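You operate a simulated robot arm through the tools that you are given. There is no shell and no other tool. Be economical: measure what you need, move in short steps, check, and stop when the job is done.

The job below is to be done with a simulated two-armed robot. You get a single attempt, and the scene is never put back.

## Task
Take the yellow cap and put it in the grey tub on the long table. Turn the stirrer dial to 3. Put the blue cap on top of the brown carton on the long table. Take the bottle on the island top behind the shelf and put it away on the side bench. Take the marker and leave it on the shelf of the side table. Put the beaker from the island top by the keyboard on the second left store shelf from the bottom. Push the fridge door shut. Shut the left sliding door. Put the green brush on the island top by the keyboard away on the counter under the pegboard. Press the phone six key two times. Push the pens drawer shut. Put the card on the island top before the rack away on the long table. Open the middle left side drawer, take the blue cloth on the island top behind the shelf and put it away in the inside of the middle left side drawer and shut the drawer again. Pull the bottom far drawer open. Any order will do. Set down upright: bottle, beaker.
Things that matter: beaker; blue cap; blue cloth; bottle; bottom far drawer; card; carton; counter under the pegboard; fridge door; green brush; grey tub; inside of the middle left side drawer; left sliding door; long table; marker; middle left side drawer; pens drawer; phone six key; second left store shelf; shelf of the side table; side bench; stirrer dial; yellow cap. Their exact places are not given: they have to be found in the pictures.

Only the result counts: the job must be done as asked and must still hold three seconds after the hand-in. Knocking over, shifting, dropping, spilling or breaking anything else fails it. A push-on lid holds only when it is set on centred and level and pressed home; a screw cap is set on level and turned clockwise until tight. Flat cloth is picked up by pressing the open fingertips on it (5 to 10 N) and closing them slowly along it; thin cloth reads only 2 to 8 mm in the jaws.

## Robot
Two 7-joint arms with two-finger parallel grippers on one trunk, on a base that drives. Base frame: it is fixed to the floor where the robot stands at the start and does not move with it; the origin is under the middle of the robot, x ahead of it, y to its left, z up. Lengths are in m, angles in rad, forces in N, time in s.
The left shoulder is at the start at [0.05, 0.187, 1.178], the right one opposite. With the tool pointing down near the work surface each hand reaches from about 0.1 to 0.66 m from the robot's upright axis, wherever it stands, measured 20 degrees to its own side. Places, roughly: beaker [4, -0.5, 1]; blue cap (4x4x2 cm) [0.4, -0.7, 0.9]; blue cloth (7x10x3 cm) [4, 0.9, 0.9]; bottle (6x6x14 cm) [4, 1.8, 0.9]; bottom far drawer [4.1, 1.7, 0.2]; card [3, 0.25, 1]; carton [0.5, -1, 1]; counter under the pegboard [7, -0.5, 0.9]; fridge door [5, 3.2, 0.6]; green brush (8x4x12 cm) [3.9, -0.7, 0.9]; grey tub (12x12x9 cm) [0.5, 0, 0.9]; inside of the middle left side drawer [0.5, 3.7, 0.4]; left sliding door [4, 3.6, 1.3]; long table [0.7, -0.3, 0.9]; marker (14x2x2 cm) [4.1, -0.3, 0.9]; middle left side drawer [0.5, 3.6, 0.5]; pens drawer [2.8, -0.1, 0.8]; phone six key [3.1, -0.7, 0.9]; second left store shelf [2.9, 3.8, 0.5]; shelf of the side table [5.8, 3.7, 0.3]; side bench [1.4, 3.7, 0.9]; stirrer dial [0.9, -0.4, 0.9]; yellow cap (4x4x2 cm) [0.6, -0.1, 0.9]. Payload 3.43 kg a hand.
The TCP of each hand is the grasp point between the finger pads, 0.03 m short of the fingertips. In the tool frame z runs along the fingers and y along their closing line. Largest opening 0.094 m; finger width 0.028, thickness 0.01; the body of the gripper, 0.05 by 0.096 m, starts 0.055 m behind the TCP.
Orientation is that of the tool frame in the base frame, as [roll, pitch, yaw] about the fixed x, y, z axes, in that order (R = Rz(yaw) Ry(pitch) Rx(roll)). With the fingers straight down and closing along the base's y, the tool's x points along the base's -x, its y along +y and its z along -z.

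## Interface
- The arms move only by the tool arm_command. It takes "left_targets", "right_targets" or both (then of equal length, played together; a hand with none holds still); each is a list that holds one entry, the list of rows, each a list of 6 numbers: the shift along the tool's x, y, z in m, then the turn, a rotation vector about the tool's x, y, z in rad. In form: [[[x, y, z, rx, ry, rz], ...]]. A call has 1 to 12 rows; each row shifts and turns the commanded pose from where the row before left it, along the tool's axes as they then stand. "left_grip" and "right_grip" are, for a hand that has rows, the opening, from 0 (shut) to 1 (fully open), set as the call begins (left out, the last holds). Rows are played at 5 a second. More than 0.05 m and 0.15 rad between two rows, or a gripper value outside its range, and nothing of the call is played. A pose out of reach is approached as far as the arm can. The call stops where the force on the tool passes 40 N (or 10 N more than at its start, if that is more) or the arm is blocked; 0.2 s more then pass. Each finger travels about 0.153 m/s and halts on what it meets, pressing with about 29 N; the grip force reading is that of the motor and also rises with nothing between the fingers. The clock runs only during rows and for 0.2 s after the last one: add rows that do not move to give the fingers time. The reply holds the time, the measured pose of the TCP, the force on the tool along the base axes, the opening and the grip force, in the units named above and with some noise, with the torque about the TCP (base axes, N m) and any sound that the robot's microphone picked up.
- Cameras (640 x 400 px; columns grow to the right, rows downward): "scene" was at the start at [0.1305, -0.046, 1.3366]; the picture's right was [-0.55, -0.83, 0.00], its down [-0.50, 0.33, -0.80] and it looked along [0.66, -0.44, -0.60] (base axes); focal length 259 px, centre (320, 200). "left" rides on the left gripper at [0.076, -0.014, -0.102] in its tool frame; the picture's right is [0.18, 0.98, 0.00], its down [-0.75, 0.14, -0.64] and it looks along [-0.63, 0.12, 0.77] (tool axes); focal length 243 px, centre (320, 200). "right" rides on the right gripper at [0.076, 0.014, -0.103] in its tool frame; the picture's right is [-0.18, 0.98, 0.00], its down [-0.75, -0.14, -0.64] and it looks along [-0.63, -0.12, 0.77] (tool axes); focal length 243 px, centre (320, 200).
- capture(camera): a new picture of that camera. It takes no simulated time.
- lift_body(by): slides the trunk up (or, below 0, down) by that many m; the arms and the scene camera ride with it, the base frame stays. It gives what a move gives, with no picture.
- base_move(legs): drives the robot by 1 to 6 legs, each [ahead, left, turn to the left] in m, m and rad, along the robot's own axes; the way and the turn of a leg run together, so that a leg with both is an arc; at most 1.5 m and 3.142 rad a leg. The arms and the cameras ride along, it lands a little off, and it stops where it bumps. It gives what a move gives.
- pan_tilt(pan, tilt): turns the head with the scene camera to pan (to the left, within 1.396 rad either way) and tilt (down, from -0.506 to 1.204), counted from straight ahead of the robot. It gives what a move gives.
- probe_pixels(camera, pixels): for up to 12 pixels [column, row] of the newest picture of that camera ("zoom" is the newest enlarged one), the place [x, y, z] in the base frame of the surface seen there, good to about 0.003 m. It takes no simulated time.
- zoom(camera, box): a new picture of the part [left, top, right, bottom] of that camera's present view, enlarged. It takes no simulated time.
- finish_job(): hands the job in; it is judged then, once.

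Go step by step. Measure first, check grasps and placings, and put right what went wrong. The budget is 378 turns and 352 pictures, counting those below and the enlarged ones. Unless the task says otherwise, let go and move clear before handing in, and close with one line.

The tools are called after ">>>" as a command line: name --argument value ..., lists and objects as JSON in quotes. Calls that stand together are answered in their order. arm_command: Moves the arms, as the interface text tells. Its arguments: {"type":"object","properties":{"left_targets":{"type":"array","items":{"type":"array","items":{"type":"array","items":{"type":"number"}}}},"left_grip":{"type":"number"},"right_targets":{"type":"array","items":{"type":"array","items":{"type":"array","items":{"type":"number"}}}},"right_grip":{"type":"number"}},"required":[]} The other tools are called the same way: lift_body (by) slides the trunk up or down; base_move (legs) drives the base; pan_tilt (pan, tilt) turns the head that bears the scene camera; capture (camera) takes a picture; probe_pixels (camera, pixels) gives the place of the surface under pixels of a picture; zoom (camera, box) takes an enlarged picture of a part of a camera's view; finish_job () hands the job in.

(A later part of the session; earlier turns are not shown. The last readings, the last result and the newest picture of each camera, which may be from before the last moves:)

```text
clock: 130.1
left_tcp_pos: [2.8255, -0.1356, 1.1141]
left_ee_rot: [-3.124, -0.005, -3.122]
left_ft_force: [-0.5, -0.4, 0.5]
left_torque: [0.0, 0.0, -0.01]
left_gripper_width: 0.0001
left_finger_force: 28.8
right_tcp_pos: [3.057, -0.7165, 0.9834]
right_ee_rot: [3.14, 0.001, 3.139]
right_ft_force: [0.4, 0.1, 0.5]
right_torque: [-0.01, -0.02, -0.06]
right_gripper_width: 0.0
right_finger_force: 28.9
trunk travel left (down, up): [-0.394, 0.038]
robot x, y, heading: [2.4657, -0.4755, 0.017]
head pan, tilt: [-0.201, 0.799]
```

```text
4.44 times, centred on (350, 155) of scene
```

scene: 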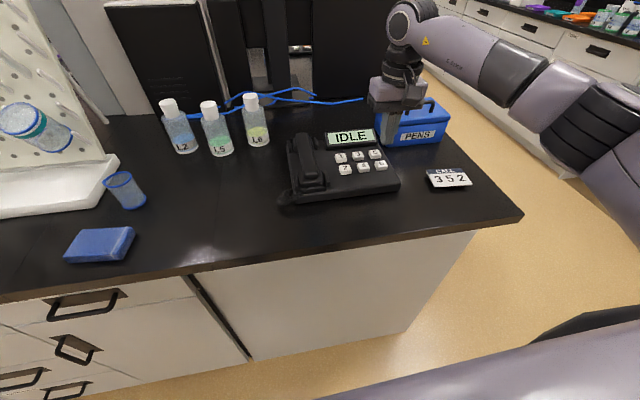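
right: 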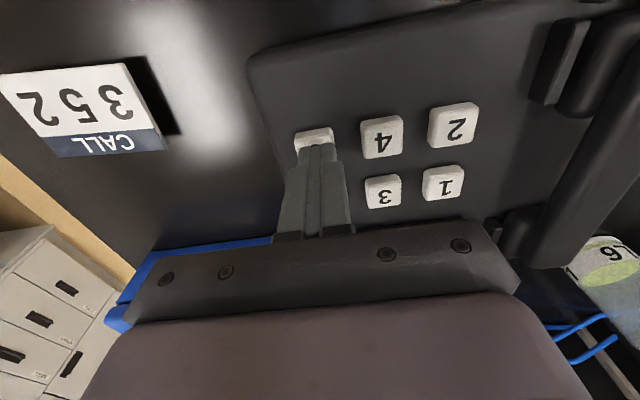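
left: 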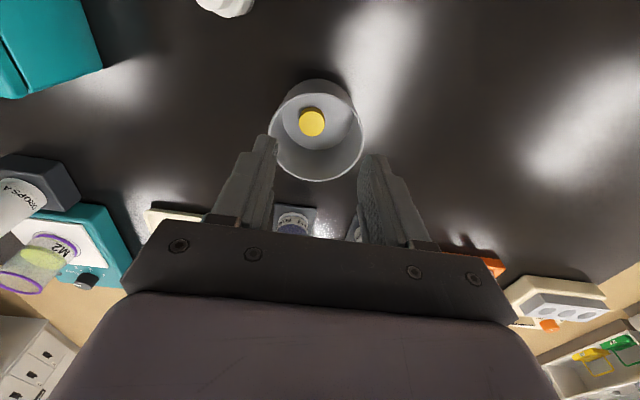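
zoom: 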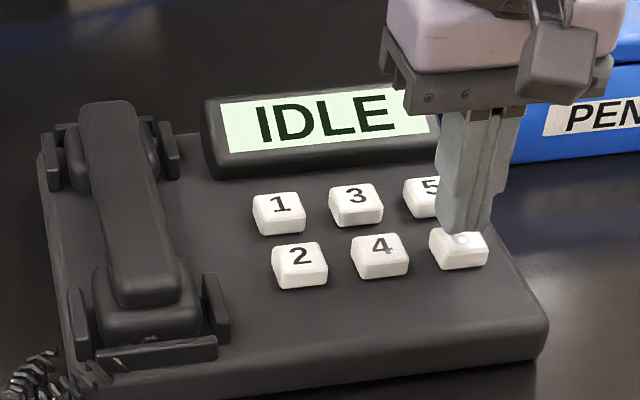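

One click per press, released cleanly. Second press the same way.

>>> arm_command --right_targets '[[[0, 0, 0.008, 0, 0, 0], [0, 0, 0.003, 0, 0, 0], [0, 0, 0.002, 0, 0, 0], [0, 0, 0.001, 0, 0, 0]]]'

>>> arm_command --right_targets '[[[0, 0, -0.006, 0, 0, 0], [0, 0, -0.008, 0, 0, 0], [0, 0, -0.03, 0, 0, 0], [0, 0, -0.045, 0, 0, 0], [0, 0, -0.045, 0, 0, 0]]]'

>>> zoom --camera "scene" --box '[280, 110, 420, 200]'

```text
clock: 131.1
left_tcp_pos: [2.8245, -0.1353, 1.1137]
left_ee_rot: [-3.124, -0.006, -3.123]
left_ft_force: [-1.2, 0.1, -0.2]
left_torque: [0.0, 0.01, 0.03]
left_gripper_width: 0.0
left_finger_force: 28.6
right_tcp_pos: [3.059, -0.7183, 0.9687]
right_ee_rot: [3.14, -0.001, 3.141]
right_ft_force: [-1.6, -0.4, 1.4]
right_torque: [-0.03, 0.06, 0.03]
right_gripper_width: 0.0
right_finger_force: 28.9
trunk travel left (down, up): [-0.394, 0.038]
robot x, y, heading: [2.466, -0.474, 0.02]
head pan, tilt: [-0.201, 0.799]
heard: click
```

```text
clock: 132.3
left_tcp_pos: [2.8256, -0.1343, 1.1133]
left_ee_rot: [-3.123, -0.007, -3.122]
left_ft_force: [-0.2, 0.6, -0.9]
left_torque: [0.0, -0.04, -0.01]
left_gripper_width: 0.0002
left_finger_force: 28.9
right_tcp_pos: [3.0577, -0.7179, 1.1035]
right_ee_rot: [-3.14, 0.0, 3.139]
right_ft_force: [0.3, 0.6, -0.6]
right_torque: [0.03, 0.01, 0.05]
right_gripper_width: 0.0
right_finger_force: 29.0
trunk travel left (down, up): [-0.394, 0.038]
robot x, y, heading: [2.4638, -0.4759, 0.018]
head pan, tilt: [-0.201, 0.799]
```

```text
4.44 times, centred on (350, 155) of scene
```

zoom: 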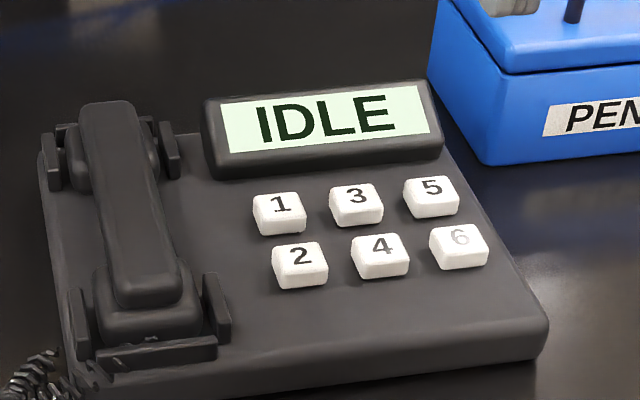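

Two clicks done. I'll retract the right hand and slide left 0.5 to the card before the rack.

>>> arm_command --right_targets '[[[0.045, 0, 0, 0, 0, 0], [0.045, 0, 0, 0, 0, 0], [0.045, 0, 0, 0, 0, 0], [0.045, 0, 0, 0, 0, 0], [0.045, 0.02, 0, 0, 0, 0], [0.045, 0.02, 0, 0, 0, 0], [0.045, 0.02, 0, 0, 0, 0]]]'

>>> base_move --legs '[[0, 0.52, -0.018]]'

>>> pan_tilt --pan 0.3 --tilt 0.8

>>> capture --camera "scene"

```text
clock: 133.9
left_tcp_pos: [2.8253, -0.1354, 1.1135]
left_ee_rot: [-3.123, -0.005, -3.122]
left_ft_force: [1.1, 1.2, 0.4]
left_torque: [-0.04, 0.02, -0.05]
left_gripper_width: 0.0
left_finger_force: 28.9
right_tcp_pos: [2.7445, -0.6556, 1.1049]
right_ee_rot: [3.141, 0.0, 3.14]
right_ft_force: [0.2, -0.6, 0.6]
right_torque: [-0.01, 0.04, 0.0]
right_gripper_width: 0.0
right_finger_force: 29.3
trunk travel left (down, up): [-0.394, 0.038]
robot x, y, heading: [2.4633, -0.4713, 0.021]
head pan, tilt: [-0.201, 0.799]
```

```text
clock: 139.0
left_tcp_pos: [2.8193, 0.3899, 1.1144]
left_ee_rot: [-3.123, -0.004, -3.127]
left_ft_force: [0.2, -0.4, 0.4]
left_torque: [-0.02, 0.01, -0.01]
left_gripper_width: 0.0
left_finger_force: 28.7
right_tcp_pos: [2.7355, -0.1278, 1.1057]
right_ee_rot: [3.141, -0.001, 3.133]
right_ft_force: [0.6, -0.1, 0.0]
right_torque: [-0.02, 0.0, 0.0]
right_gripper_width: 0.0
right_finger_force: 29.0
trunk travel left (down, up): [-0.394, 0.038]
robot x, y, heading: [2.4537, 0.0517, 0.017]
head pan, tilt: [-0.201, 0.799]
```

```text
clock: 139.9
left_tcp_pos: [2.8187, 0.3894, 1.1145]
left_ee_rot: [-3.124, -0.005, -3.127]
left_ft_force: [-1.1, -0.4, -0.1]
left_torque: [0.01, -0.02, 0.0]
left_gripper_width: 0.0
left_finger_force: 28.6
right_tcp_pos: [2.7348, -0.1298, 1.1054]
right_ee_rot: [3.14, 0.0, 3.132]
right_ft_force: [-0.5, -0.5, -0.1]
right_torque: [-0.03, 0.01, -0.02]
right_gripper_width: 0.0
right_finger_force: 29.3
trunk travel left (down, up): [-0.394, 0.038]
robot x, y, heading: [2.4534, 0.0497, 0.013]
head pan, tilt: [0.3, 0.799]
```

```text
300 pictures are left
```

scene: 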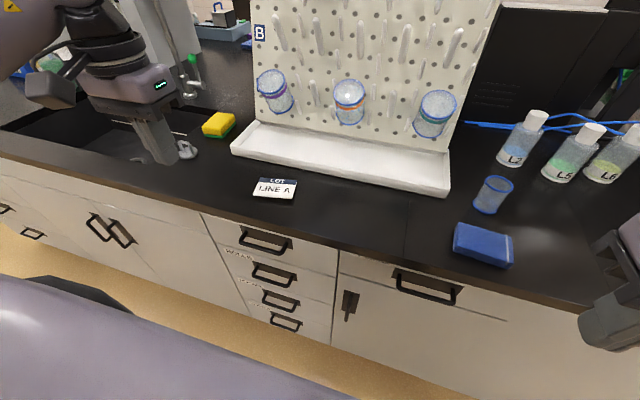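

>>> zoom --camera "scene" --box '[235, 160, 315, 215]'

>>> probe_pixels --camera "scene" --pixels '[[254, 194], [259, 179], [296, 181], [292, 198], [275, 188], [272, 200], [280, 178], [300, 190], [245, 190]]'

```text
7.27 times, centred on (275, 188) of scene
```

zoom: 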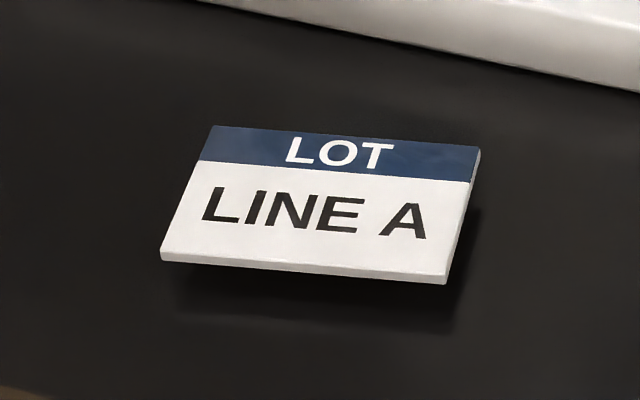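

```text
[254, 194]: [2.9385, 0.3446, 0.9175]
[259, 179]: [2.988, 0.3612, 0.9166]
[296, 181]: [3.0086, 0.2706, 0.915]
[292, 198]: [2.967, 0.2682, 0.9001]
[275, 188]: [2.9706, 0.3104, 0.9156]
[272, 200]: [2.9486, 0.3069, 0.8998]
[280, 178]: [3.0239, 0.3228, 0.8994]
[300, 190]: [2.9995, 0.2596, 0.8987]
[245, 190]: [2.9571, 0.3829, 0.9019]
```

The card (93×53 mm, top z 0.9155) is centred at (2.973,0.308), short axis 18.5° off x. The right hand can take it by its short side; I'll tuck the left hand and slide left 0.42.

>>> arm_command --left_targets '[[[0.045, 0, 0, 0, 0, 0], [0.045, 0, 0, 0, 0, 0], [0.04, 0, 0, 0, 0, 0]]]' --right_targets '[[[0, 0, 0, 0, 0, 0.14], [0, 0, 0, 0, 0, 0.14], [0, 0, 0, 0, 0, 0.14]]]' --right_grip 0.85

>>> base_move --legs '[[0, 0.42, -0.015]]'

>>> arm_command --right_targets '[[[0, 0, 0, 0, 0, 0.14], [0, 0, 0, 0, 0, 0.14], [0, 0, 0, 0, 0, 0.14], [0, 0, 0, 0, 0, 0.14], [0, 0, 0, 0, 0, 0.14], [0, 0, 0, 0, 0, 0.11]]]'

>>> pan_tilt --pan -0.2 --tilt 0.9

>>> capture --camera "scene"

```text
clock: 140.7
left_tcp_pos: [2.6844, 0.3878, 1.1155]
left_ee_rot: [-3.123, -0.006, -3.129]
left_ft_force: [-0.5, -0.6, -0.1]
left_torque: [0.0, 0.0, 0.02]
left_gripper_width: 0.0001
left_finger_force: 28.9
right_tcp_pos: [2.7347, -0.1304, 1.1057]
right_ee_rot: [3.138, 0.0, 2.709]
right_ft_force: [0.2, -0.3, -0.3]
right_torque: [0.01, -0.03, -0.02]
right_gripper_width: 0.0799
right_finger_force: 0.1
trunk travel left (down, up): [-0.394, 0.038]
robot x, y, heading: [2.4516, 0.0518, 0.018]
head pan, tilt: [0.3, 0.799]
```

```text
clock: 144.9
left_tcp_pos: [2.6897, 0.7927, 1.114]
left_ee_rot: [-3.124, -0.006, 3.136]
left_ft_force: [-0.1, -0.5, -0.7]
left_torque: [-0.04, 0.0, 0.01]
left_gripper_width: 0.0
left_finger_force: 29.2
right_tcp_pos: [2.7299, 0.2751, 1.1045]
right_ee_rot: [-3.141, -0.001, 2.692]
right_ft_force: [-0.5, -0.7, -0.2]
right_torque: [-0.05, -0.02, 0.0]
right_gripper_width: 0.0799
right_finger_force: 0.0
trunk travel left (down, up): [-0.394, 0.038]
robot x, y, heading: [2.4539, 0.4588, -0.006]
head pan, tilt: [0.3, 0.799]
```

```text
clock: 146.3
left_tcp_pos: [2.6902, 0.7934, 1.1153]
left_ee_rot: [-3.124, -0.006, 3.135]
left_ft_force: [0.3, 0.0, 1.1]
left_torque: [-0.02, 0.0, -0.01]
left_gripper_width: 0.0003
left_finger_force: 29.2
right_tcp_pos: [2.7293, 0.2743, 1.104]
right_ee_rot: [3.14, -0.001, 1.88]
right_ft_force: [0.5, -0.3, -0.4]
right_torque: [0.02, 0.02, 0.01]
right_gripper_width: 0.0798
right_finger_force: 0.0
trunk travel left (down, up): [-0.394, 0.038]
robot x, y, heading: [2.4508, 0.4606, -0.006]
head pan, tilt: [0.3, 0.799]
```

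```text
clock: 147.2
left_tcp_pos: [2.6902, 0.7935, 1.1141]
left_ee_rot: [-3.124, -0.006, 3.133]
left_ft_force: [0.2, -0.2, 0.5]
left_torque: [0.02, 0.0, -0.02]
left_gripper_width: 0.0
left_finger_force: 28.9
right_tcp_pos: [2.7299, 0.273, 1.1054]
right_ee_rot: [3.141, 0.0, 1.883]
right_ft_force: [-0.7, 0.4, 0.6]
right_torque: [-0.01, -0.02, -0.01]
right_gripper_width: 0.0802
right_finger_force: 0.2
trunk travel left (down, up): [-0.394, 0.038]
robot x, y, heading: [2.4503, 0.4605, -0.007]
head pan, tilt: [-0.201, 0.901]
```

```text
298 pictures are left
```

scene: 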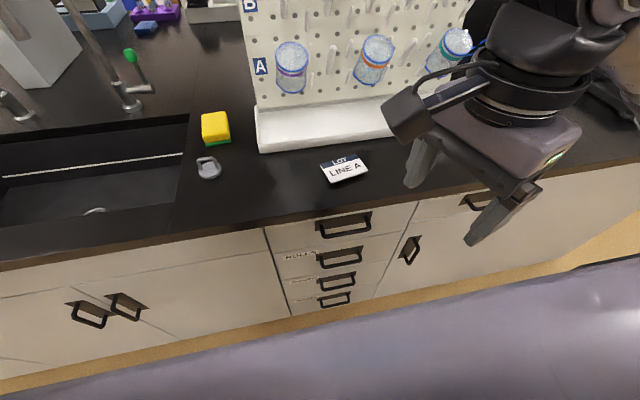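

Probe the card's corners and the rack tray/jars for clearance.

>>> probe_pixels --camera "scene" --pixels '[[321, 163], [330, 183], [368, 171], [358, 154], [344, 169], [345, 140], [290, 85], [370, 75], [440, 60], [370, 125]]'

```text
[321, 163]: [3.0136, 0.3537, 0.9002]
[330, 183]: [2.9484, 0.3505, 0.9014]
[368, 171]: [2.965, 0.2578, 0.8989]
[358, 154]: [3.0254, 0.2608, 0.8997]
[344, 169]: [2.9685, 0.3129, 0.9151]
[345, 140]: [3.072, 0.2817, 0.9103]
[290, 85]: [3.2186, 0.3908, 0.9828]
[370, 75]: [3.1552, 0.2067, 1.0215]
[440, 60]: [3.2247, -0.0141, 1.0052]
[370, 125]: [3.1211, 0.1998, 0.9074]
```

Card centre (2.973,0.309). Moving the right hand above it.

>>> arm_command --right_targets '[[[-0.0067, 0.0404, 0.02, 0, 0, 0], [-0.0067, 0.0404, 0.02, 0, 0, 0], [-0.0067, 0.0404, 0.02, 0, 0, 0], [-0.0067, 0.0404, 0.02, 0, 0, 0], [-0.0067, 0.0404, 0.02, 0, 0, 0], [-0.0067, 0.0404, 0.02, 0, 0, 0], [0, 0, 0, 0, 0, 0]]]'

>>> capture --camera "right"

```text
clock: 148.8
left_tcp_pos: [2.69, 0.7928, 1.1154]
left_ee_rot: [-3.125, -0.005, 3.134]
left_ft_force: [1.5, -0.3, 0.4]
left_torque: [0.02, -0.01, -0.03]
left_gripper_width: 0.0
left_finger_force: 29.1
right_tcp_pos: [2.9711, 0.3096, 0.9842]
right_ee_rot: [3.137, -0.001, 1.884]
right_ft_force: [-0.4, 1.1, -0.4]
right_torque: [-0.02, -0.01, 0.0]
right_gripper_width: 0.0799
right_finger_force: 0.0
trunk travel left (down, up): [-0.394, 0.038]
robot x, y, heading: [2.4535, 0.4598, -0.009]
head pan, tilt: [-0.201, 0.901]
```

```text
297 pictures are left
```

right: 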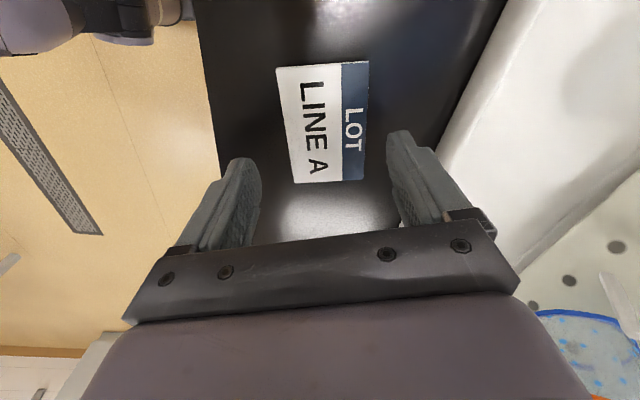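

Aligned well. Descend to z≈0.932 and close.

>>> arm_command --right_targets '[[[0, 0, 0.03, 0, 0, 0], [0, 0, 0.021, 0, 0, 0], [0, 0, 0, 0, 0, 0]]]'

>>> arm_command --right_targets '[[[0, 0, 0, 0, 0, 0], [0, 0, 0, 0, 0, 0], [0, 0, 0, 0, 0, 0]]]' --right_grip 0.3

>>> arm_command --right_targets '[[[0, 0, -0.03, 0, 0, 0], [0, 0, -0.04, 0, 0, 0], [0, 0, -0.04, 0, 0, 0], [0, 0, -0.04, 0, 0, 0], [0, 0, 0, 0, 0, 0]]]'

>>> capture --camera "right"

```text
clock: 149.6
left_tcp_pos: [2.6899, 0.7943, 1.1151]
left_ee_rot: [-3.122, -0.007, 3.135]
left_ft_force: [0.3, 0.1, 0.2]
left_torque: [0.04, -0.01, -0.02]
left_gripper_width: 0.0
left_finger_force: 28.8
right_tcp_pos: [2.9714, 0.3085, 0.9347]
right_ee_rot: [3.137, -0.002, 1.881]
right_ft_force: [-0.1, 1.0, 0.9]
right_torque: [-0.01, -0.02, -0.03]
right_gripper_width: 0.0798
right_finger_force: 0.0
trunk travel left (down, up): [-0.394, 0.038]
robot x, y, heading: [2.4539, 0.4586, -0.007]
head pan, tilt: [-0.201, 0.901]
```

```text
clock: 150.4
left_tcp_pos: [2.6896, 0.7932, 1.1142]
left_ee_rot: [-3.124, -0.005, 3.136]
left_ft_force: [0.3, 0.4, 0.5]
left_torque: [0.0, 0.02, -0.01]
left_gripper_width: 0.0
left_finger_force: 29.1
right_tcp_pos: [2.9726, 0.3099, 0.9361]
right_ee_rot: [-3.141, -0.002, 1.883]
right_ft_force: [0.8, -0.2, 0.6]
right_torque: [0.0, -0.01, 0.01]
right_gripper_width: 0.0586
right_finger_force: 29.3
trunk travel left (down, up): [-0.394, 0.038]
robot x, y, heading: [2.4555, 0.4612, -0.001]
head pan, tilt: [-0.201, 0.901]
```

```text
clock: 151.6
left_tcp_pos: [2.6904, 0.7926, 1.1149]
left_ee_rot: [-3.124, -0.005, 3.135]
left_ft_force: [0.1, -0.2, -1.1]
left_torque: [-0.01, -0.02, 0.02]
left_gripper_width: 0.0
left_finger_force: 29.2
right_tcp_pos: [2.9742, 0.31, 1.0862]
right_ee_rot: [-3.14, 0.0, 1.883]
right_ft_force: [-0.1, -0.3, -0.1]
right_torque: [0.02, 0.06, -0.01]
right_gripper_width: 0.0586
right_finger_force: 29.2
trunk travel left (down, up): [-0.394, 0.038]
robot x, y, heading: [2.4541, 0.4637, -0.004]
head pan, tilt: [-0.201, 0.901]
```

```text
296 pictures are left
```

right: 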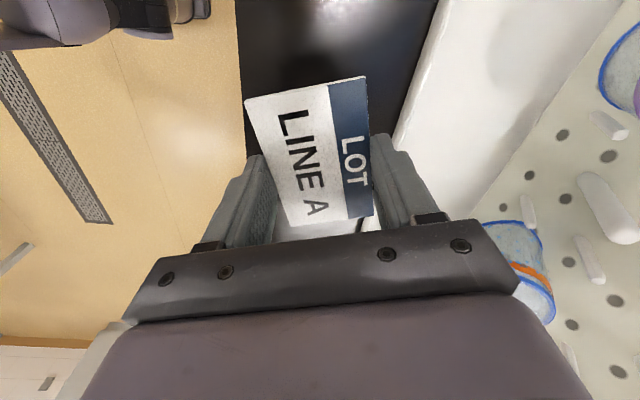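

The card is held (59 mm). I'll retract, back away, turn around to the long table and find a free spot.

>>> arm_command --right_targets '[[[0.0153, -0.0475, 0, 0, 0, 0], [0.0153, -0.0475, 0, 0, 0, 0], [0.0153, -0.0475, 0, 0, 0, 0], [0.0153, -0.0475, 0, 0, 0, 0], [0.0153, -0.0475, 0, 0, 0, 0]]]'

>>> base_move --legs '[[-0.6, 0, 0], [0, 0, 1.571], [0, 0, 1.571]]'

>>> pan_tilt --pan 0 --tilt 0.6

>>> capture --camera "scene"

```text
clock: 152.8
left_tcp_pos: [2.6906, 0.7936, 1.114]
left_ee_rot: [-3.125, -0.006, 3.134]
left_ft_force: [-0.4, -0.4, -0.5]
left_torque: [-0.02, -0.04, -0.03]
left_gripper_width: 0.0
left_finger_force: 28.8
right_tcp_pos: [2.7235, 0.307, 1.0857]
right_ee_rot: [3.139, 0.0, 1.881]
right_ft_force: [-0.7, 0.8, -0.4]
right_torque: [0.01, 0.03, 0.02]
right_gripper_width: 0.0587
right_finger_force: 29.0
trunk travel left (down, up): [-0.394, 0.038]
robot x, y, heading: [2.4502, 0.4611, 0.001]
head pan, tilt: [-0.201, 0.901]
```

```text
clock: 163.9
left_tcp_pos: [1.6379, 0.1249, 1.1151]
left_ee_rot: [-3.126, -0.006, 0.027]
left_ft_force: [0.1, 0.8, -0.4]
left_torque: [0.0, 0.0, -0.03]
left_gripper_width: 0.0
left_finger_force: 28.9
right_tcp_pos: [1.5883, 0.6082, 1.0854]
right_ee_rot: [-3.14, 0.001, -1.226]
right_ft_force: [-0.3, 0.5, 0.2]
right_torque: [0.0, 0.0, -0.02]
right_gripper_width: 0.0587
right_finger_force: 28.6
trunk travel left (down, up): [-0.394, 0.038]
robot x, y, heading: [1.8641, 0.4602, -3.116]
head pan, tilt: [-0.201, 0.901]
```

```text
clock: 164.7
left_tcp_pos: [1.6382, 0.1236, 1.1147]
left_ee_rot: [-3.125, -0.005, 0.026]
left_ft_force: [-0.8, 0.1, 0.1]
left_torque: [0.03, 0.0, 0.0]
left_gripper_width: 0.0
left_finger_force: 29.2
right_tcp_pos: [1.5873, 0.6089, 1.0847]
right_ee_rot: [-3.141, -0.002, -1.224]
right_ft_force: [0.0, 0.2, -0.7]
right_torque: [0.03, -0.02, 0.02]
right_gripper_width: 0.0585
right_finger_force: 29.2
trunk travel left (down, up): [-0.394, 0.038]
robot x, y, heading: [1.8621, 0.465, -3.112]
head pan, tilt: [0.0, 0.6]
```

```text
295 pictures are left
```

scene: 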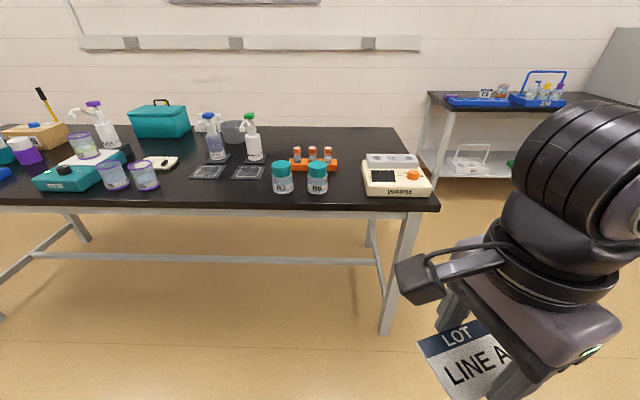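

Free space is around (210,192) on the far-edge side. Probe there and neighbours.

>>> probe_pixels --camera "scene" --pixels '[[205, 193], [230, 195], [255, 192], [160, 188], [273, 192], [200, 178], [365, 192], [436, 207], [240, 203]]'

```text
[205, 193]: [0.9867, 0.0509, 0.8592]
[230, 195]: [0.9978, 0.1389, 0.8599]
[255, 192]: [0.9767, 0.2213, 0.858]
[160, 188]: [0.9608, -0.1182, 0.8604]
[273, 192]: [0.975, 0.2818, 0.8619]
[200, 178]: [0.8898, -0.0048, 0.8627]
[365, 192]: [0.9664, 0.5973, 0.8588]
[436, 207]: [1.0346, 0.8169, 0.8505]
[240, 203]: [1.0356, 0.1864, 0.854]
```

I'll put it at about (0.96,0.09). Slide left 0.55 and drive ahead 0.44.

>>> base_move --legs '[[0, 0.55, -0.03], [0.44, 0, 0]]'

>>> pan_tilt --pan -0.25 --tilt 0.85

>>> capture --camera "scene"

```text
clock: 172.1
left_tcp_pos: [1.1822, -0.3909, 1.1133]
left_ee_rot: [-3.124, -0.006, -0.025]
left_ft_force: [-0.2, 0.7, 0.8]
left_torque: [0.0, -0.02, 0.01]
left_gripper_width: 0.0
left_finger_force: 28.6
right_tcp_pos: [1.156, 0.0958, 1.0854]
right_ee_rot: [-3.141, -0.002, -1.275]
right_ft_force: [-0.8, 0.3, -0.9]
right_torque: [-0.01, -0.01, 0.01]
right_gripper_width: 0.059
right_finger_force: 29.6
trunk travel left (down, up): [-0.394, 0.038]
robot x, y, heading: [1.4274, -0.0626, 3.126]
head pan, tilt: [0.0, 0.6]
```

```text
clock: 172.9
left_tcp_pos: [1.1819, -0.3905, 1.1143]
left_ee_rot: [-3.124, -0.006, -0.024]
left_ft_force: [0.2, -0.5, 0.6]
left_torque: [-0.03, 0.01, -0.01]
left_gripper_width: 0.0002
left_finger_force: 29.2
right_tcp_pos: [1.1558, 0.0965, 1.0843]
right_ee_rot: [3.14, 0.0, -1.276]
right_ft_force: [0.3, -0.8, 0.4]
right_torque: [0.01, -0.01, -0.01]
right_gripper_width: 0.059
right_finger_force: 28.7
trunk travel left (down, up): [-0.394, 0.038]
robot x, y, heading: [1.4241, -0.0629, 3.121]
head pan, tilt: [-0.25, 0.85]
```

```text
294 pictures are left
```

scene: 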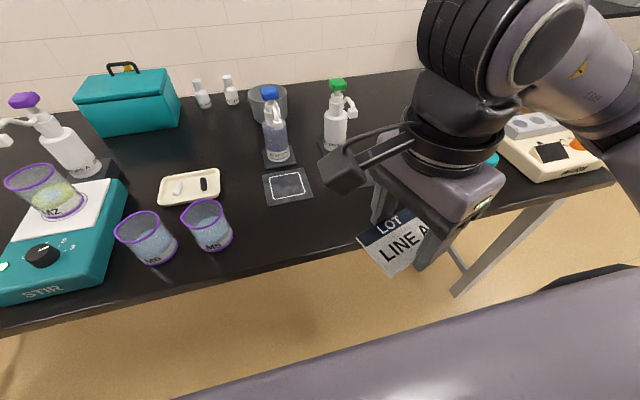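

>>> probe_pixels --camera "scene" --pixels '[[285, 230], [300, 225], [230, 240], [318, 205], [330, 225], [265, 203]]'

```text
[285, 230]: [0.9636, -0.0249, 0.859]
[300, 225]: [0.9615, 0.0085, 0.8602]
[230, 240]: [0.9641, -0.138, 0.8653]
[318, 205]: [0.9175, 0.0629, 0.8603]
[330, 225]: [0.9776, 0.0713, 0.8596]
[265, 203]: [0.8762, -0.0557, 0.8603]
```

Go above (0.955,0.06) and lower to z≈0.925.

>>> arm_command --right_targets '[[[-0.0045, 0.0404, 0, 0, 0, 0], [-0.0045, 0.0404, 0, 0, 0, 0], [-0.0045, 0.0404, 0, 0, 0, 0], [-0.0045, 0.0404, 0, 0, 0, 0], [-0.0045, 0.0404, 0, 0, 0, 0], [0, 0, 0.04, 0, 0, 0], [0, 0, 0.04, 0, 0, 0], [0, 0, 0.04, 0, 0, 0], [0, 0, 0.035, 0, 0, 0], [0, 0, 0, 0, 0, 0]]]'

>>> capture --camera "scene"

>>> capture --camera "right"

```text
clock: 175.1
left_tcp_pos: [1.1813, -0.3904, 1.1158]
left_ee_rot: [-3.124, -0.005, -0.024]
left_ft_force: [0.0, -0.1, -1.0]
left_torque: [-0.01, 0.05, -0.01]
left_gripper_width: 0.0
left_finger_force: 28.8
right_tcp_pos: [0.9561, 0.0584, 0.9285]
right_ee_rot: [3.138, -0.001, -1.275]
right_ft_force: [0.0, -0.1, -1.1]
right_torque: [-0.02, 0.0, -0.01]
right_gripper_width: 0.0589
right_finger_force: 28.7
trunk travel left (down, up): [-0.394, 0.038]
robot x, y, heading: [1.4268, -0.0625, 3.117]
head pan, tilt: [-0.25, 0.85]
```

```text
293 pictures are left
```

scene: 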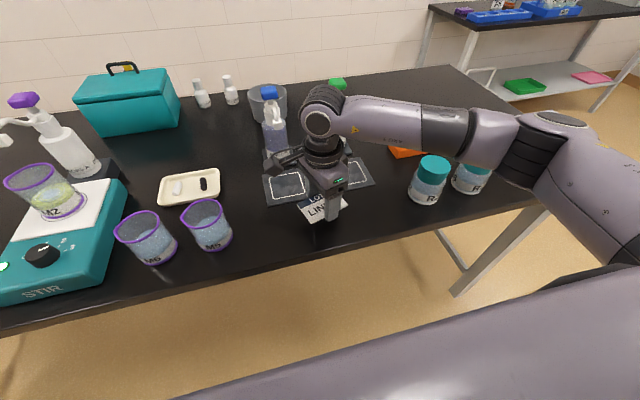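

```text
292 pictures are left
```

right: 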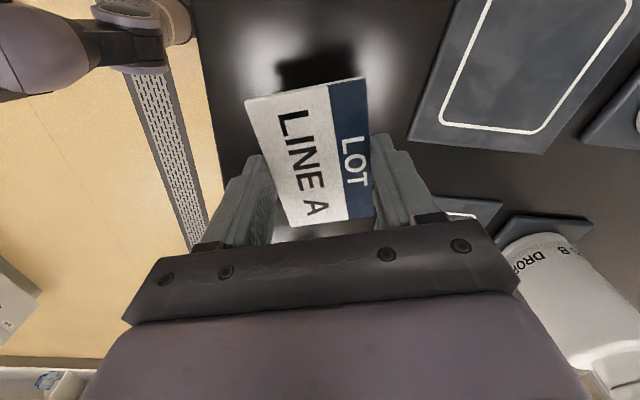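

The pad edge is close to the right finger, so I'll shift 15 mm toward the table edge and lower to ~0.90.

>>> arm_command --right_targets '[[[0.004, -0.015, 0.01, 0, 0, 0], [0, 0, 0.01, 0, 0, 0], [0, 0, 0.008, 0, 0, 0], [0, 0, 0, 0, 0, 0]]]'

>>> arm_command --right_targets '[[[0, 0, 0.002, 0, 0, 0], [0, 0, 0.002, 0, 0, 0], [0, 0, 0, 0, 0, 0]]]'

>>> zoom --camera "scene" --box '[240, 130, 400, 240]'

```text
clock: 176.1
left_tcp_pos: [1.1819, -0.3905, 1.1139]
left_ee_rot: [-3.125, -0.004, -0.023]
left_ft_force: [0.5, -0.5, -0.7]
left_torque: [0.02, 0.01, 0.0]
left_gripper_width: 0.0
left_finger_force: 28.8
right_tcp_pos: [0.971, 0.0581, 0.9017]
right_ee_rot: [-3.141, -0.003, -1.277]
right_ft_force: [-0.7, 0.2, -0.1]
right_torque: [0.01, 0.01, 0.01]
right_gripper_width: 0.0587
right_finger_force: 29.0
trunk travel left (down, up): [-0.394, 0.038]
robot x, y, heading: [1.4253, -0.0647, 3.119]
head pan, tilt: [-0.25, 0.85]
```

```text
clock: 176.9
left_tcp_pos: [1.1828, -0.3908, 1.1156]
left_ee_rot: [-3.123, -0.005, -0.025]
left_ft_force: [-0.3, 0.3, 0.8]
left_torque: [0.01, 0.02, 0.01]
left_gripper_width: 0.0
left_finger_force: 29.2
right_tcp_pos: [0.9711, 0.0594, 0.8981]
right_ee_rot: [-3.141, 0.001, -1.274]
right_ft_force: [0.4, 0.4, 0.4]
right_torque: [-0.02, 0.02, -0.03]
right_gripper_width: 0.0588
right_finger_force: 29.7
trunk travel left (down, up): [-0.394, 0.038]
robot x, y, heading: [1.42, -0.0636, 3.119]
head pan, tilt: [-0.25, 0.85]
```

```text
3.64 times, centred on (320, 185) of scene
```

zoom: 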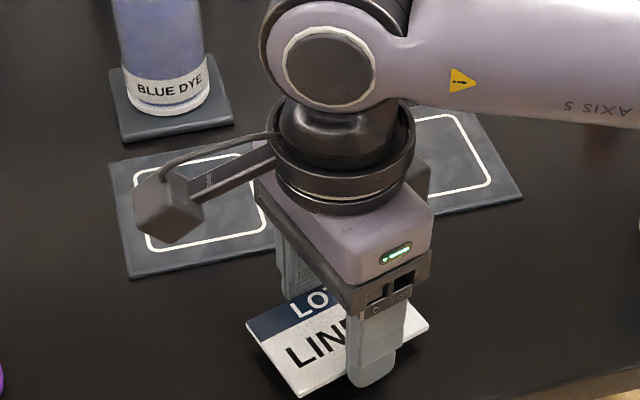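

Card is level just above the table. Two more mm, then release and rise.

>>> arm_command --right_targets '[[[0, 0, 0.002, 0, 0, 0], [0, 0, 0, 0, 0, 0]]]'

>>> arm_command --right_targets '[[[0, 0, 0, 0, 0, 0], [0, 0, 0, 0, 0, 0], [0, 0, -0.04, 0, 0, 0], [0, 0, -0.045, 0, 0, 0], [0, 0, -0.045, 0, 0, 0], [0, 0, -0.045, 0, 0, 0], [0.01, -0.045, 0, 0, 0, 0], [0.01, -0.045, 0, 0, 0, 0]]]' --right_grip 0.75

>>> capture --camera "scene"

```text
clock: 177.5
left_tcp_pos: [1.1823, -0.3909, 1.1144]
left_ee_rot: [-3.123, -0.004, -0.023]
left_ft_force: [-0.3, 0.0, -0.3]
left_torque: [-0.01, -0.06, 0.02]
left_gripper_width: 0.0
left_finger_force: 28.6
right_tcp_pos: [0.9725, 0.0594, 0.8965]
right_ee_rot: [3.141, 0.001, -1.276]
right_ft_force: [0.7, 0.2, -0.1]
right_torque: [0.0, 0.0, -0.01]
right_gripper_width: 0.0585
right_finger_force: 29.3
trunk travel left (down, up): [-0.394, 0.038]
robot x, y, heading: [1.4236, -0.0609, 3.12]
head pan, tilt: [-0.25, 0.85]
```

```text
clock: 179.3
left_tcp_pos: [1.1829, -0.3904, 1.1142]
left_ee_rot: [-3.122, -0.005, -0.023]
left_ft_force: [-0.2, -0.3, -0.3]
left_torque: [0.02, 0.0, -0.02]
left_gripper_width: 0.0
left_finger_force: 29.1
right_tcp_pos: [1.0643, 0.0661, 1.0671]
right_ee_rot: [3.141, -0.002, -1.275]
right_ft_force: [-0.2, -0.6, -0.1]
right_torque: [0.01, 0.0, 0.02]
right_gripper_width: 0.0705
right_finger_force: 0.1
trunk travel left (down, up): [-0.394, 0.038]
robot x, y, heading: [1.4252, -0.0608, 3.117]
head pan, tilt: [-0.25, 0.85]
```

```text
290 pictures are left
```

scene: 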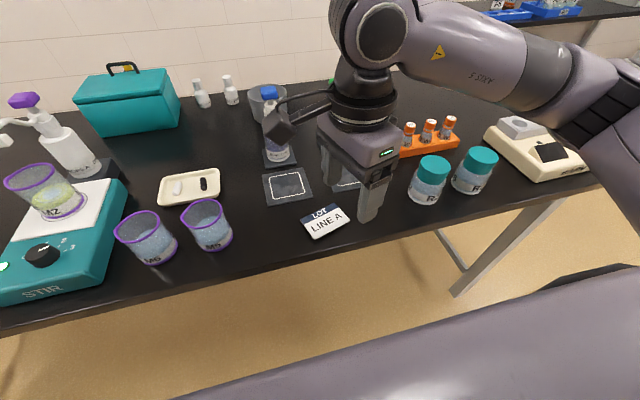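

The card lies on the long table. I'll rewind the right wrist, back off, turn to face the island, slide right past its end, and look along the passage.

>>> arm_command --right_targets '[[[0, 0, -0.02, 0, 0, -0.14], [0, 0, -0.02, 0, 0, -0.14], [0, 0, -0.02, 0, 0, -0.14], [0, 0, 0, 0, 0, -0.14], [0, 0, 0, 0, 0, -0.14], [0, 0, 0, 0, 0, -0.14], [0, 0, 0, 0, 0, -0.14], [0, 0, 0, 0, 0, -0.14], [0, 0, 0, 0, 0, -0.13], [0, -0.03, 0, 0, 0, 0], [0, -0.03, 0, 0, 0, 0]]]'

>>> base_move --legs '[[-0.5, 0, 0], [0, 0, 1.571], [0, 0, 1.571], [0, -1.5, 0]]'

>>> pan_tilt --pan 0 --tilt 0.4

>>> capture --camera "scene"

```text
clock: 181.7
left_tcp_pos: [1.1826, -0.3921, 1.1152]
left_ee_rot: [-3.124, -0.006, -0.023]
left_ft_force: [1.3, -0.4, 0.1]
left_torque: [0.03, 0.01, -0.01]
left_gripper_width: 0.0
left_finger_force: 29.1
right_tcp_pos: [1.0673, 0.1257, 1.1315]
right_ee_rot: [3.139, -0.002, -0.024]
right_ft_force: [0.5, 0.3, 0.1]
right_torque: [0.02, 0.0, -0.02]
right_gripper_width: 0.0706
right_finger_force: 0.0
trunk travel left (down, up): [-0.394, 0.038]
robot x, y, heading: [1.4234, -0.0618, 3.116]
head pan, tilt: [-0.25, 0.85]
```

```text
clock: 205.3
left_tcp_pos: [2.1685, -1.2384, 1.1146]
left_ee_rot: [-3.125, -0.006, -3.122]
left_ft_force: [0.1, 0.6, 0.5]
left_torque: [-0.02, 0.01, -0.02]
left_gripper_width: 0.0001
left_finger_force: 28.6
right_tcp_pos: [2.3061, -1.7502, 1.1327]
right_ee_rot: [3.141, 0.0, -3.124]
right_ft_force: [0.0, -0.5, -0.1]
right_torque: [-0.02, -0.02, 0.03]
right_gripper_width: 0.0703
right_finger_force: 0.1
trunk travel left (down, up): [-0.394, 0.038]
robot x, y, heading: [1.9398, -1.5777, 0.024]
head pan, tilt: [-0.25, 0.85]
```

```text
clock: 206.2
left_tcp_pos: [2.1683, -1.2375, 1.1153]
left_ee_rot: [-3.124, -0.005, -3.124]
left_ft_force: [-0.2, 0.3, 0.2]
left_torque: [0.03, -0.02, -0.03]
left_gripper_width: 0.0
left_finger_force: 29.3
right_tcp_pos: [2.3076, -1.75, 1.1317]
right_ee_rot: [3.14, 0.002, -3.124]
right_ft_force: [1.1, 0.2, 0.5]
right_torque: [-0.01, -0.01, 0.01]
right_gripper_width: 0.0704
right_finger_force: 0.0
trunk travel left (down, up): [-0.394, 0.038]
robot x, y, heading: [1.9391, -1.579, 0.019]
head pan, tilt: [0.0, 0.4]
```

```text
289 pictures are left
```

scene: 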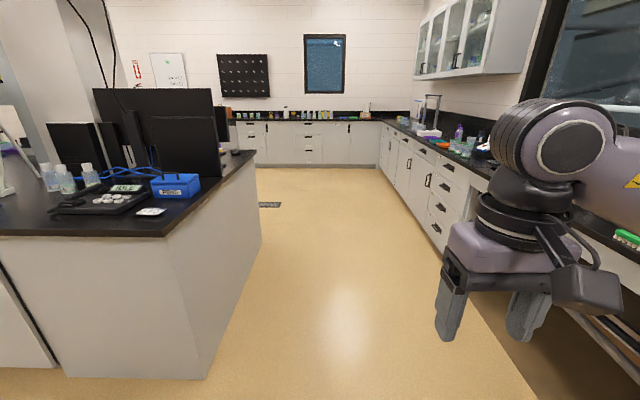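

The passage is clear. I'll drive 2.85 m ahead and turn around to face the island's far side.

>>> base_move --legs '[[1.5, 0, -0.02], [1.35, 0, 0], [0, 0, 1.571], [0, 0, 1.571]]'

>>> pan_tilt --pan -0.7 --tilt 0.5

>>> capture --camera "scene"

```text
clock: 227.5
left_tcp_pos: [4.5336, -1.9319, 1.1152]
left_ee_rot: [-3.125, -0.005, -0.04]
left_ft_force: [0.1, 0.4, -0.1]
left_torque: [0.03, 0.01, 0.0]
left_gripper_width: 0.0002
left_finger_force: 28.7
right_tcp_pos: [4.4256, -1.4147, 1.1318]
right_ee_rot: [3.139, 0.0, -0.04]
right_ft_force: [-0.3, -0.4, 0.0]
right_torque: [0.01, 0.0, -0.01]
right_gripper_width: 0.0705
right_finger_force: 0.1
trunk travel left (down, up): [-0.394, 0.038]
robot x, y, heading: [4.7831, -1.604, 3.108]
head pan, tilt: [0.0, 0.4]
```

```text
clock: 228.6
left_tcp_pos: [4.5351, -1.9325, 1.1143]
left_ee_rot: [-3.124, -0.005, -0.039]
left_ft_force: [0.7, 0.5, -0.4]
left_torque: [-0.01, -0.03, -0.01]
left_gripper_width: 0.0
left_finger_force: 29.0
right_tcp_pos: [4.4251, -1.4139, 1.1326]
right_ee_rot: [3.139, 0.001, -0.041]
right_ft_force: [0.3, -0.2, 0.0]
right_torque: [0.0, 0.01, -0.01]
right_gripper_width: 0.0703
right_finger_force: 0.0
trunk travel left (down, up): [-0.394, 0.038]
robot x, y, heading: [4.7847, -1.6042, 3.11]
head pan, tilt: [-0.7, 0.499]
```

```text
288 pictures are left
```

scene: 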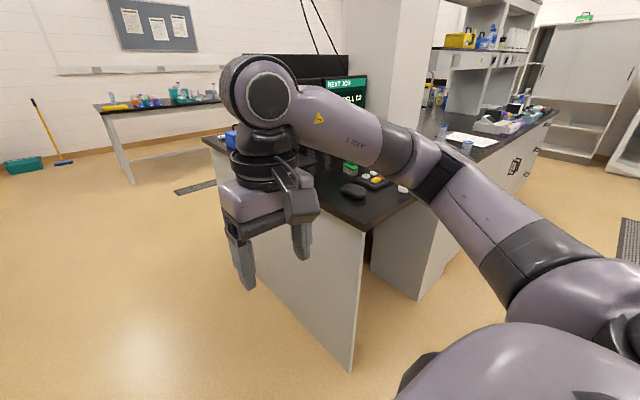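

I'll slide right 1.0 m to face the keyboard area.

>>> base_move --legs '[[0, -1.03, 0.03]]'

>>> pan_tilt --pan 0 --tilt 0.6

>>> capture --camera "scene"

```text
clock: 237.9
left_tcp_pos: [4.5681, -0.9117, 1.1154]
left_ee_rot: [-3.125, -0.007, -0.021]
left_ft_force: [0.6, 0.5, -0.3]
left_torque: [-0.03, -0.02, 0.04]
left_gripper_width: 0.0001
left_finger_force: 28.5
right_tcp_pos: [4.45, -0.396, 1.1323]
right_ee_rot: [3.14, 0.0, -0.024]
right_ft_force: [0.6, -0.4, 0.5]
right_torque: [-0.01, 0.01, 0.03]
right_gripper_width: 0.0707
right_finger_force: 0.0
trunk travel left (down, up): [-0.394, 0.038]
robot x, y, heading: [4.8069, -0.5878, 3.126]
head pan, tilt: [-0.7, 0.499]
```

```text
clock: 239.0
left_tcp_pos: [4.5688, -0.9126, 1.1151]
left_ee_rot: [-3.125, -0.004, -0.021]
left_ft_force: [-0.2, 0.5, 0.2]
left_torque: [-0.02, 0.0, -0.01]
left_gripper_width: 0.0
left_finger_force: 28.9
right_tcp_pos: [4.45, -0.3976, 1.1316]
right_ee_rot: [3.139, -0.002, -0.022]
right_ft_force: [-0.6, -0.7, 0.2]
right_torque: [0.02, -0.03, -0.01]
right_gripper_width: 0.0706
right_finger_force: 0.1
trunk travel left (down, up): [-0.394, 0.038]
robot x, y, heading: [4.8078, -0.5823, 3.117]
head pan, tilt: [0.0, 0.6]
```

```text
287 pictures are left
```

scene: 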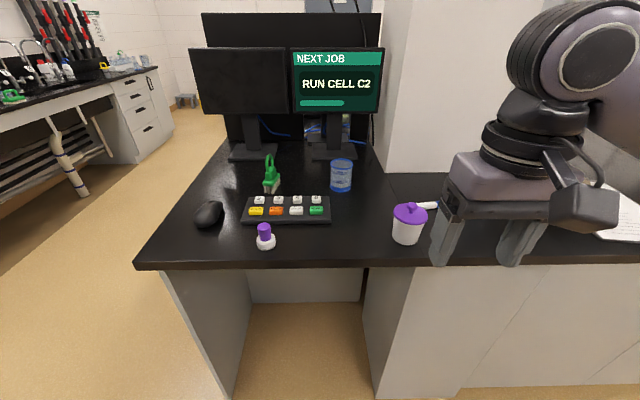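

Keyboard area in view. Zoom to identify brush, beaker and marker.

>>> zoom --camera "scene" --box '[180, 130, 460, 270]'

>>> probe_pixels --camera "scene" --pixels '[[271, 185], [272, 165], [341, 185], [341, 163], [420, 206], [435, 205], [405, 235], [265, 240], [300, 262], [285, 240], [255, 175]]'

```text
2.29 times, centred on (320, 200) of scene
```

zoom: 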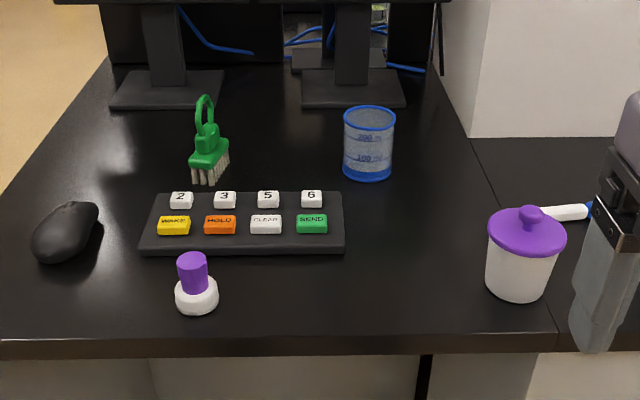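

```text
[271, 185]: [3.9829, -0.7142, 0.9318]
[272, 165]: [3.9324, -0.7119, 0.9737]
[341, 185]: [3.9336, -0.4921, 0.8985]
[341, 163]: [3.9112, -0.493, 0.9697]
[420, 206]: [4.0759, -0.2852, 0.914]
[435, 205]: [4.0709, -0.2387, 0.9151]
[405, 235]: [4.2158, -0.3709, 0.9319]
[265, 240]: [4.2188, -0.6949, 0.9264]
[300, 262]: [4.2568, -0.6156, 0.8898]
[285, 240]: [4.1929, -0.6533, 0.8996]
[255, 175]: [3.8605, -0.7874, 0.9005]
```

Brush at (3.95,−0.713), beaker (3.905,−0.493), marker (4.075,−0.26). I'll drive ahead 0.27, slide right a little, and look closer.

>>> base_move --legs '[[0.27, -0.08, 0.02]]'

>>> pan_tilt --pan 0 --tilt 0.8

>>> capture --camera "scene"

>>> zoom --camera "scene" --box '[190, 110, 300, 200]'

```text
clock: 240.9
left_tcp_pos: [4.303, -0.833, 1.1145]
left_ee_rot: [-3.124, -0.006, -0.003]
left_ft_force: [0.3, -0.5, -0.7]
left_torque: [-0.01, -0.02, -0.01]
left_gripper_width: 0.0002
left_finger_force: 29.1
right_tcp_pos: [4.1756, -0.3182, 1.1323]
right_ee_rot: [3.139, 0.002, -0.006]
right_ft_force: [-0.5, 0.6, 0.0]
right_torque: [-0.03, 0.02, 0.02]
right_gripper_width: 0.0705
right_finger_force: 0.0
trunk travel left (down, up): [-0.394, 0.038]
robot x, y, heading: [4.5401, -0.5009, 3.141]
head pan, tilt: [0.0, 0.6]
```

```text
clock: 241.7
left_tcp_pos: [4.3029, -0.8318, 1.1139]
left_ee_rot: [-3.123, -0.004, -0.005]
left_ft_force: [-0.3, -0.2, -0.2]
left_torque: [0.0, 0.01, 0.0]
left_gripper_width: 0.0
left_finger_force: 28.6
right_tcp_pos: [4.1772, -0.318, 1.1322]
right_ee_rot: [3.139, 0.001, -0.005]
right_ft_force: [0.2, 0.5, -0.3]
right_torque: [-0.02, -0.02, 0.0]
right_gripper_width: 0.0704
right_finger_force: 0.1
trunk travel left (down, up): [-0.394, 0.038]
robot x, y, heading: [4.5389, -0.4994, 3.142]
head pan, tilt: [0.0, 0.799]
```

```text
285 pictures are left
```

scene: 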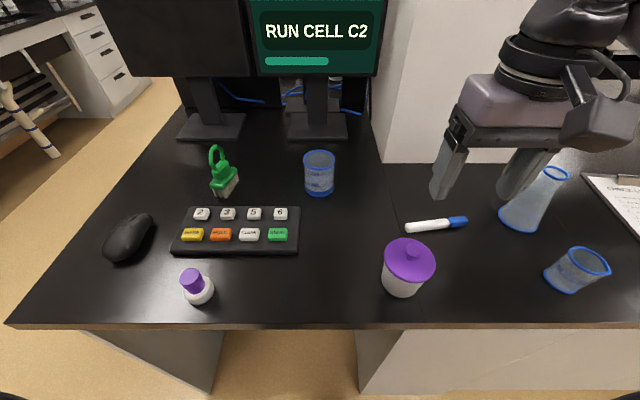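

```text
4.44 times, centred on (245, 155) of scene
```

zoom: 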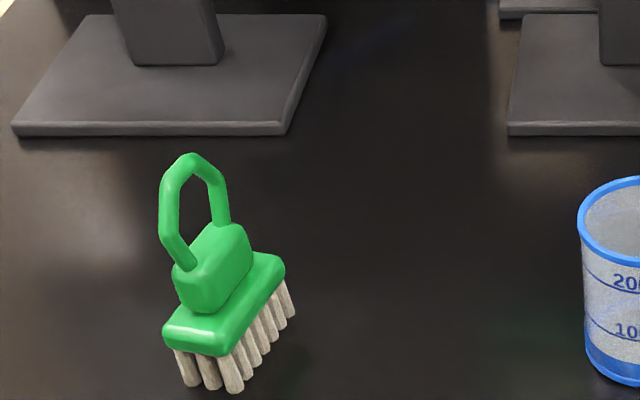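

Probe the brush head ends, handle top, monitor front, and marker ends.

>>> probe_pixels --camera "zoom" --pixels '[[170, 332], [215, 345], [280, 268], [215, 270], [240, 235], [190, 160], [225, 215], [170, 240], [232, 385], [290, 310], [185, 380]]'

>>> probe_pixels --camera "scene" --pixels '[[408, 228], [446, 223], [465, 221], [200, 70], [320, 75], [230, 130], [435, 231], [319, 160], [308, 190], [545, 200], [409, 245]]'

```text
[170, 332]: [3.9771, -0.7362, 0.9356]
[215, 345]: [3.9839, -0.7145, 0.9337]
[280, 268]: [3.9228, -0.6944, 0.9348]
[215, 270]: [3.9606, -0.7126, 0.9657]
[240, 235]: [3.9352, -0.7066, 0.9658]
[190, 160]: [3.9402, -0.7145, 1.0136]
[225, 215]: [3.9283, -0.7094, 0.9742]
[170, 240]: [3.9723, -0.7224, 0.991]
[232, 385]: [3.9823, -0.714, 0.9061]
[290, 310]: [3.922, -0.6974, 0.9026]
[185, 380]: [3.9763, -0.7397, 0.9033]
```

```text
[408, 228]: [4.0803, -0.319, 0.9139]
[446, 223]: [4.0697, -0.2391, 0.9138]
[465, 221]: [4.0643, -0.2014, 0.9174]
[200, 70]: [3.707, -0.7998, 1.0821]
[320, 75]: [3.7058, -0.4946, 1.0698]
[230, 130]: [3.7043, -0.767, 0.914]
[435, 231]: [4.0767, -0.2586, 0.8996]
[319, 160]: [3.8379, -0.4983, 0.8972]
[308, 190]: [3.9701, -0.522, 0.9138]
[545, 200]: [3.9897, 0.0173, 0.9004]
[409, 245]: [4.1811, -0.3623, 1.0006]
```

Brush's head axis is 18° off x, loop top z 1.014. I'll rotate the left hand +0.3 about its z, move above the brush, open.

>>> arm_command --left_targets '[[[-0.0441, -0.0148, 0, 0, 0, 0], [-0.0441, -0.0148, 0, 0, 0, 0], [-0.0441, -0.0148, 0, 0, 0, 0], [-0.0441, -0.0148, 0, 0, 0, 0], [-0.0441, -0.0148, 0, 0, 0, 0], [-0.0441, -0.0148, 0, 0, 0, 0], [-0.0441, -0.0148, 0, 0, 0, 0], [-0.0441, -0.0148, 0, 0, 0, 0], [0, 0, 0, 0, 0, 0.15], [0, 0, 0, 0, 0, 0.15], [0, 0, 0, 0, 0, 0]]]' --left_grip 0.7

>>> capture --camera "left"

>>> capture --camera "scene"

```text
clock: 244.1
left_tcp_pos: [3.9511, -0.7132, 1.1162]
left_ee_rot: [-3.125, 0.003, -0.305]
left_ft_force: [-0.4, -0.5, -1.0]
left_torque: [0.01, 0.02, -0.04]
left_gripper_width: 0.0659
left_finger_force: 0.0
right_tcp_pos: [4.1772, -0.3191, 1.1323]
right_ee_rot: [3.141, 0.0, -0.005]
right_ft_force: [-0.4, -0.8, -0.2]
right_torque: [-0.02, -0.03, -0.02]
right_gripper_width: 0.0707
right_finger_force: 0.1
trunk travel left (down, up): [-0.394, 0.038]
robot x, y, heading: [4.543, -0.4964, 3.139]
head pan, tilt: [0.0, 0.799]
```

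```text
283 pictures are left
```

left: 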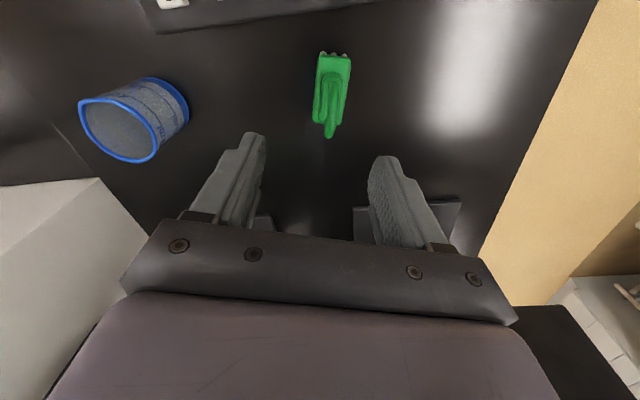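

```text
282 pictures are left
```

scene: 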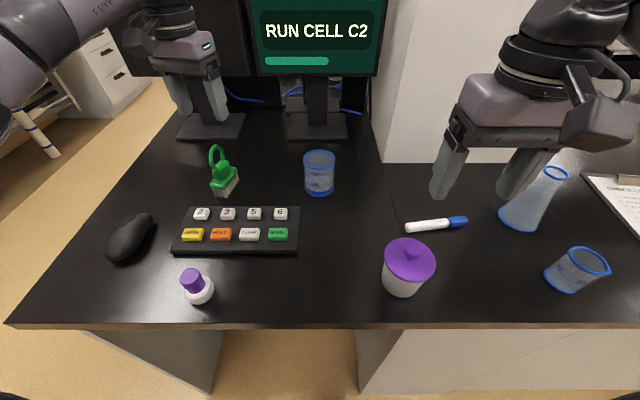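

Brush is aligned between the jaws. Lower to z≈0.965 and close gently.

>>> arm_command --left_targets '[[[0, 0, 0.04, 0, 0, 0], [0, 0, 0.04, 0, 0, 0], [0, 0, 0.04, 0, 0, 0], [0, 0, 0.03, 0, 0, 0], [0, 0, 0, 0, 0, 0]]]'

>>> capture --camera "left"

```text
clock: 245.3
left_tcp_pos: [3.9525, -0.7141, 0.9653]
left_ee_rot: [-3.122, 0.0, -0.303]
left_ft_force: [-0.2, 0.1, 0.6]
left_torque: [-0.01, 0.02, -0.02]
left_gripper_width: 0.0657
left_finger_force: 0.1
right_tcp_pos: [4.1762, -0.3186, 1.1308]
right_ee_rot: [3.139, -0.001, -0.005]
right_ft_force: [-0.3, -0.3, 0.5]
right_torque: [-0.02, -0.01, -0.02]
right_gripper_width: 0.0705
right_finger_force: 0.1
trunk travel left (down, up): [-0.394, 0.038]
robot x, y, heading: [4.5414, -0.5023, 3.14]
head pan, tilt: [0.0, 0.799]
```

```text
281 pictures are left
```

left: 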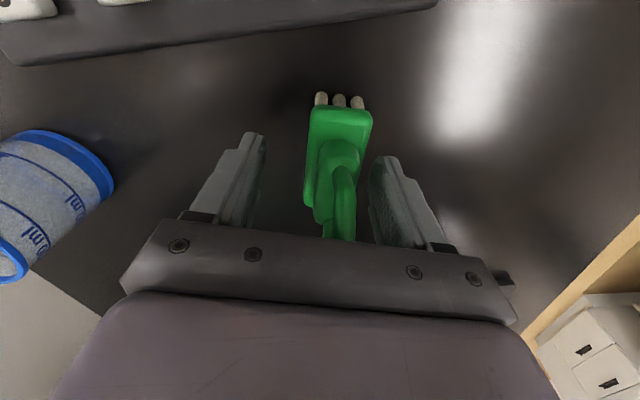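

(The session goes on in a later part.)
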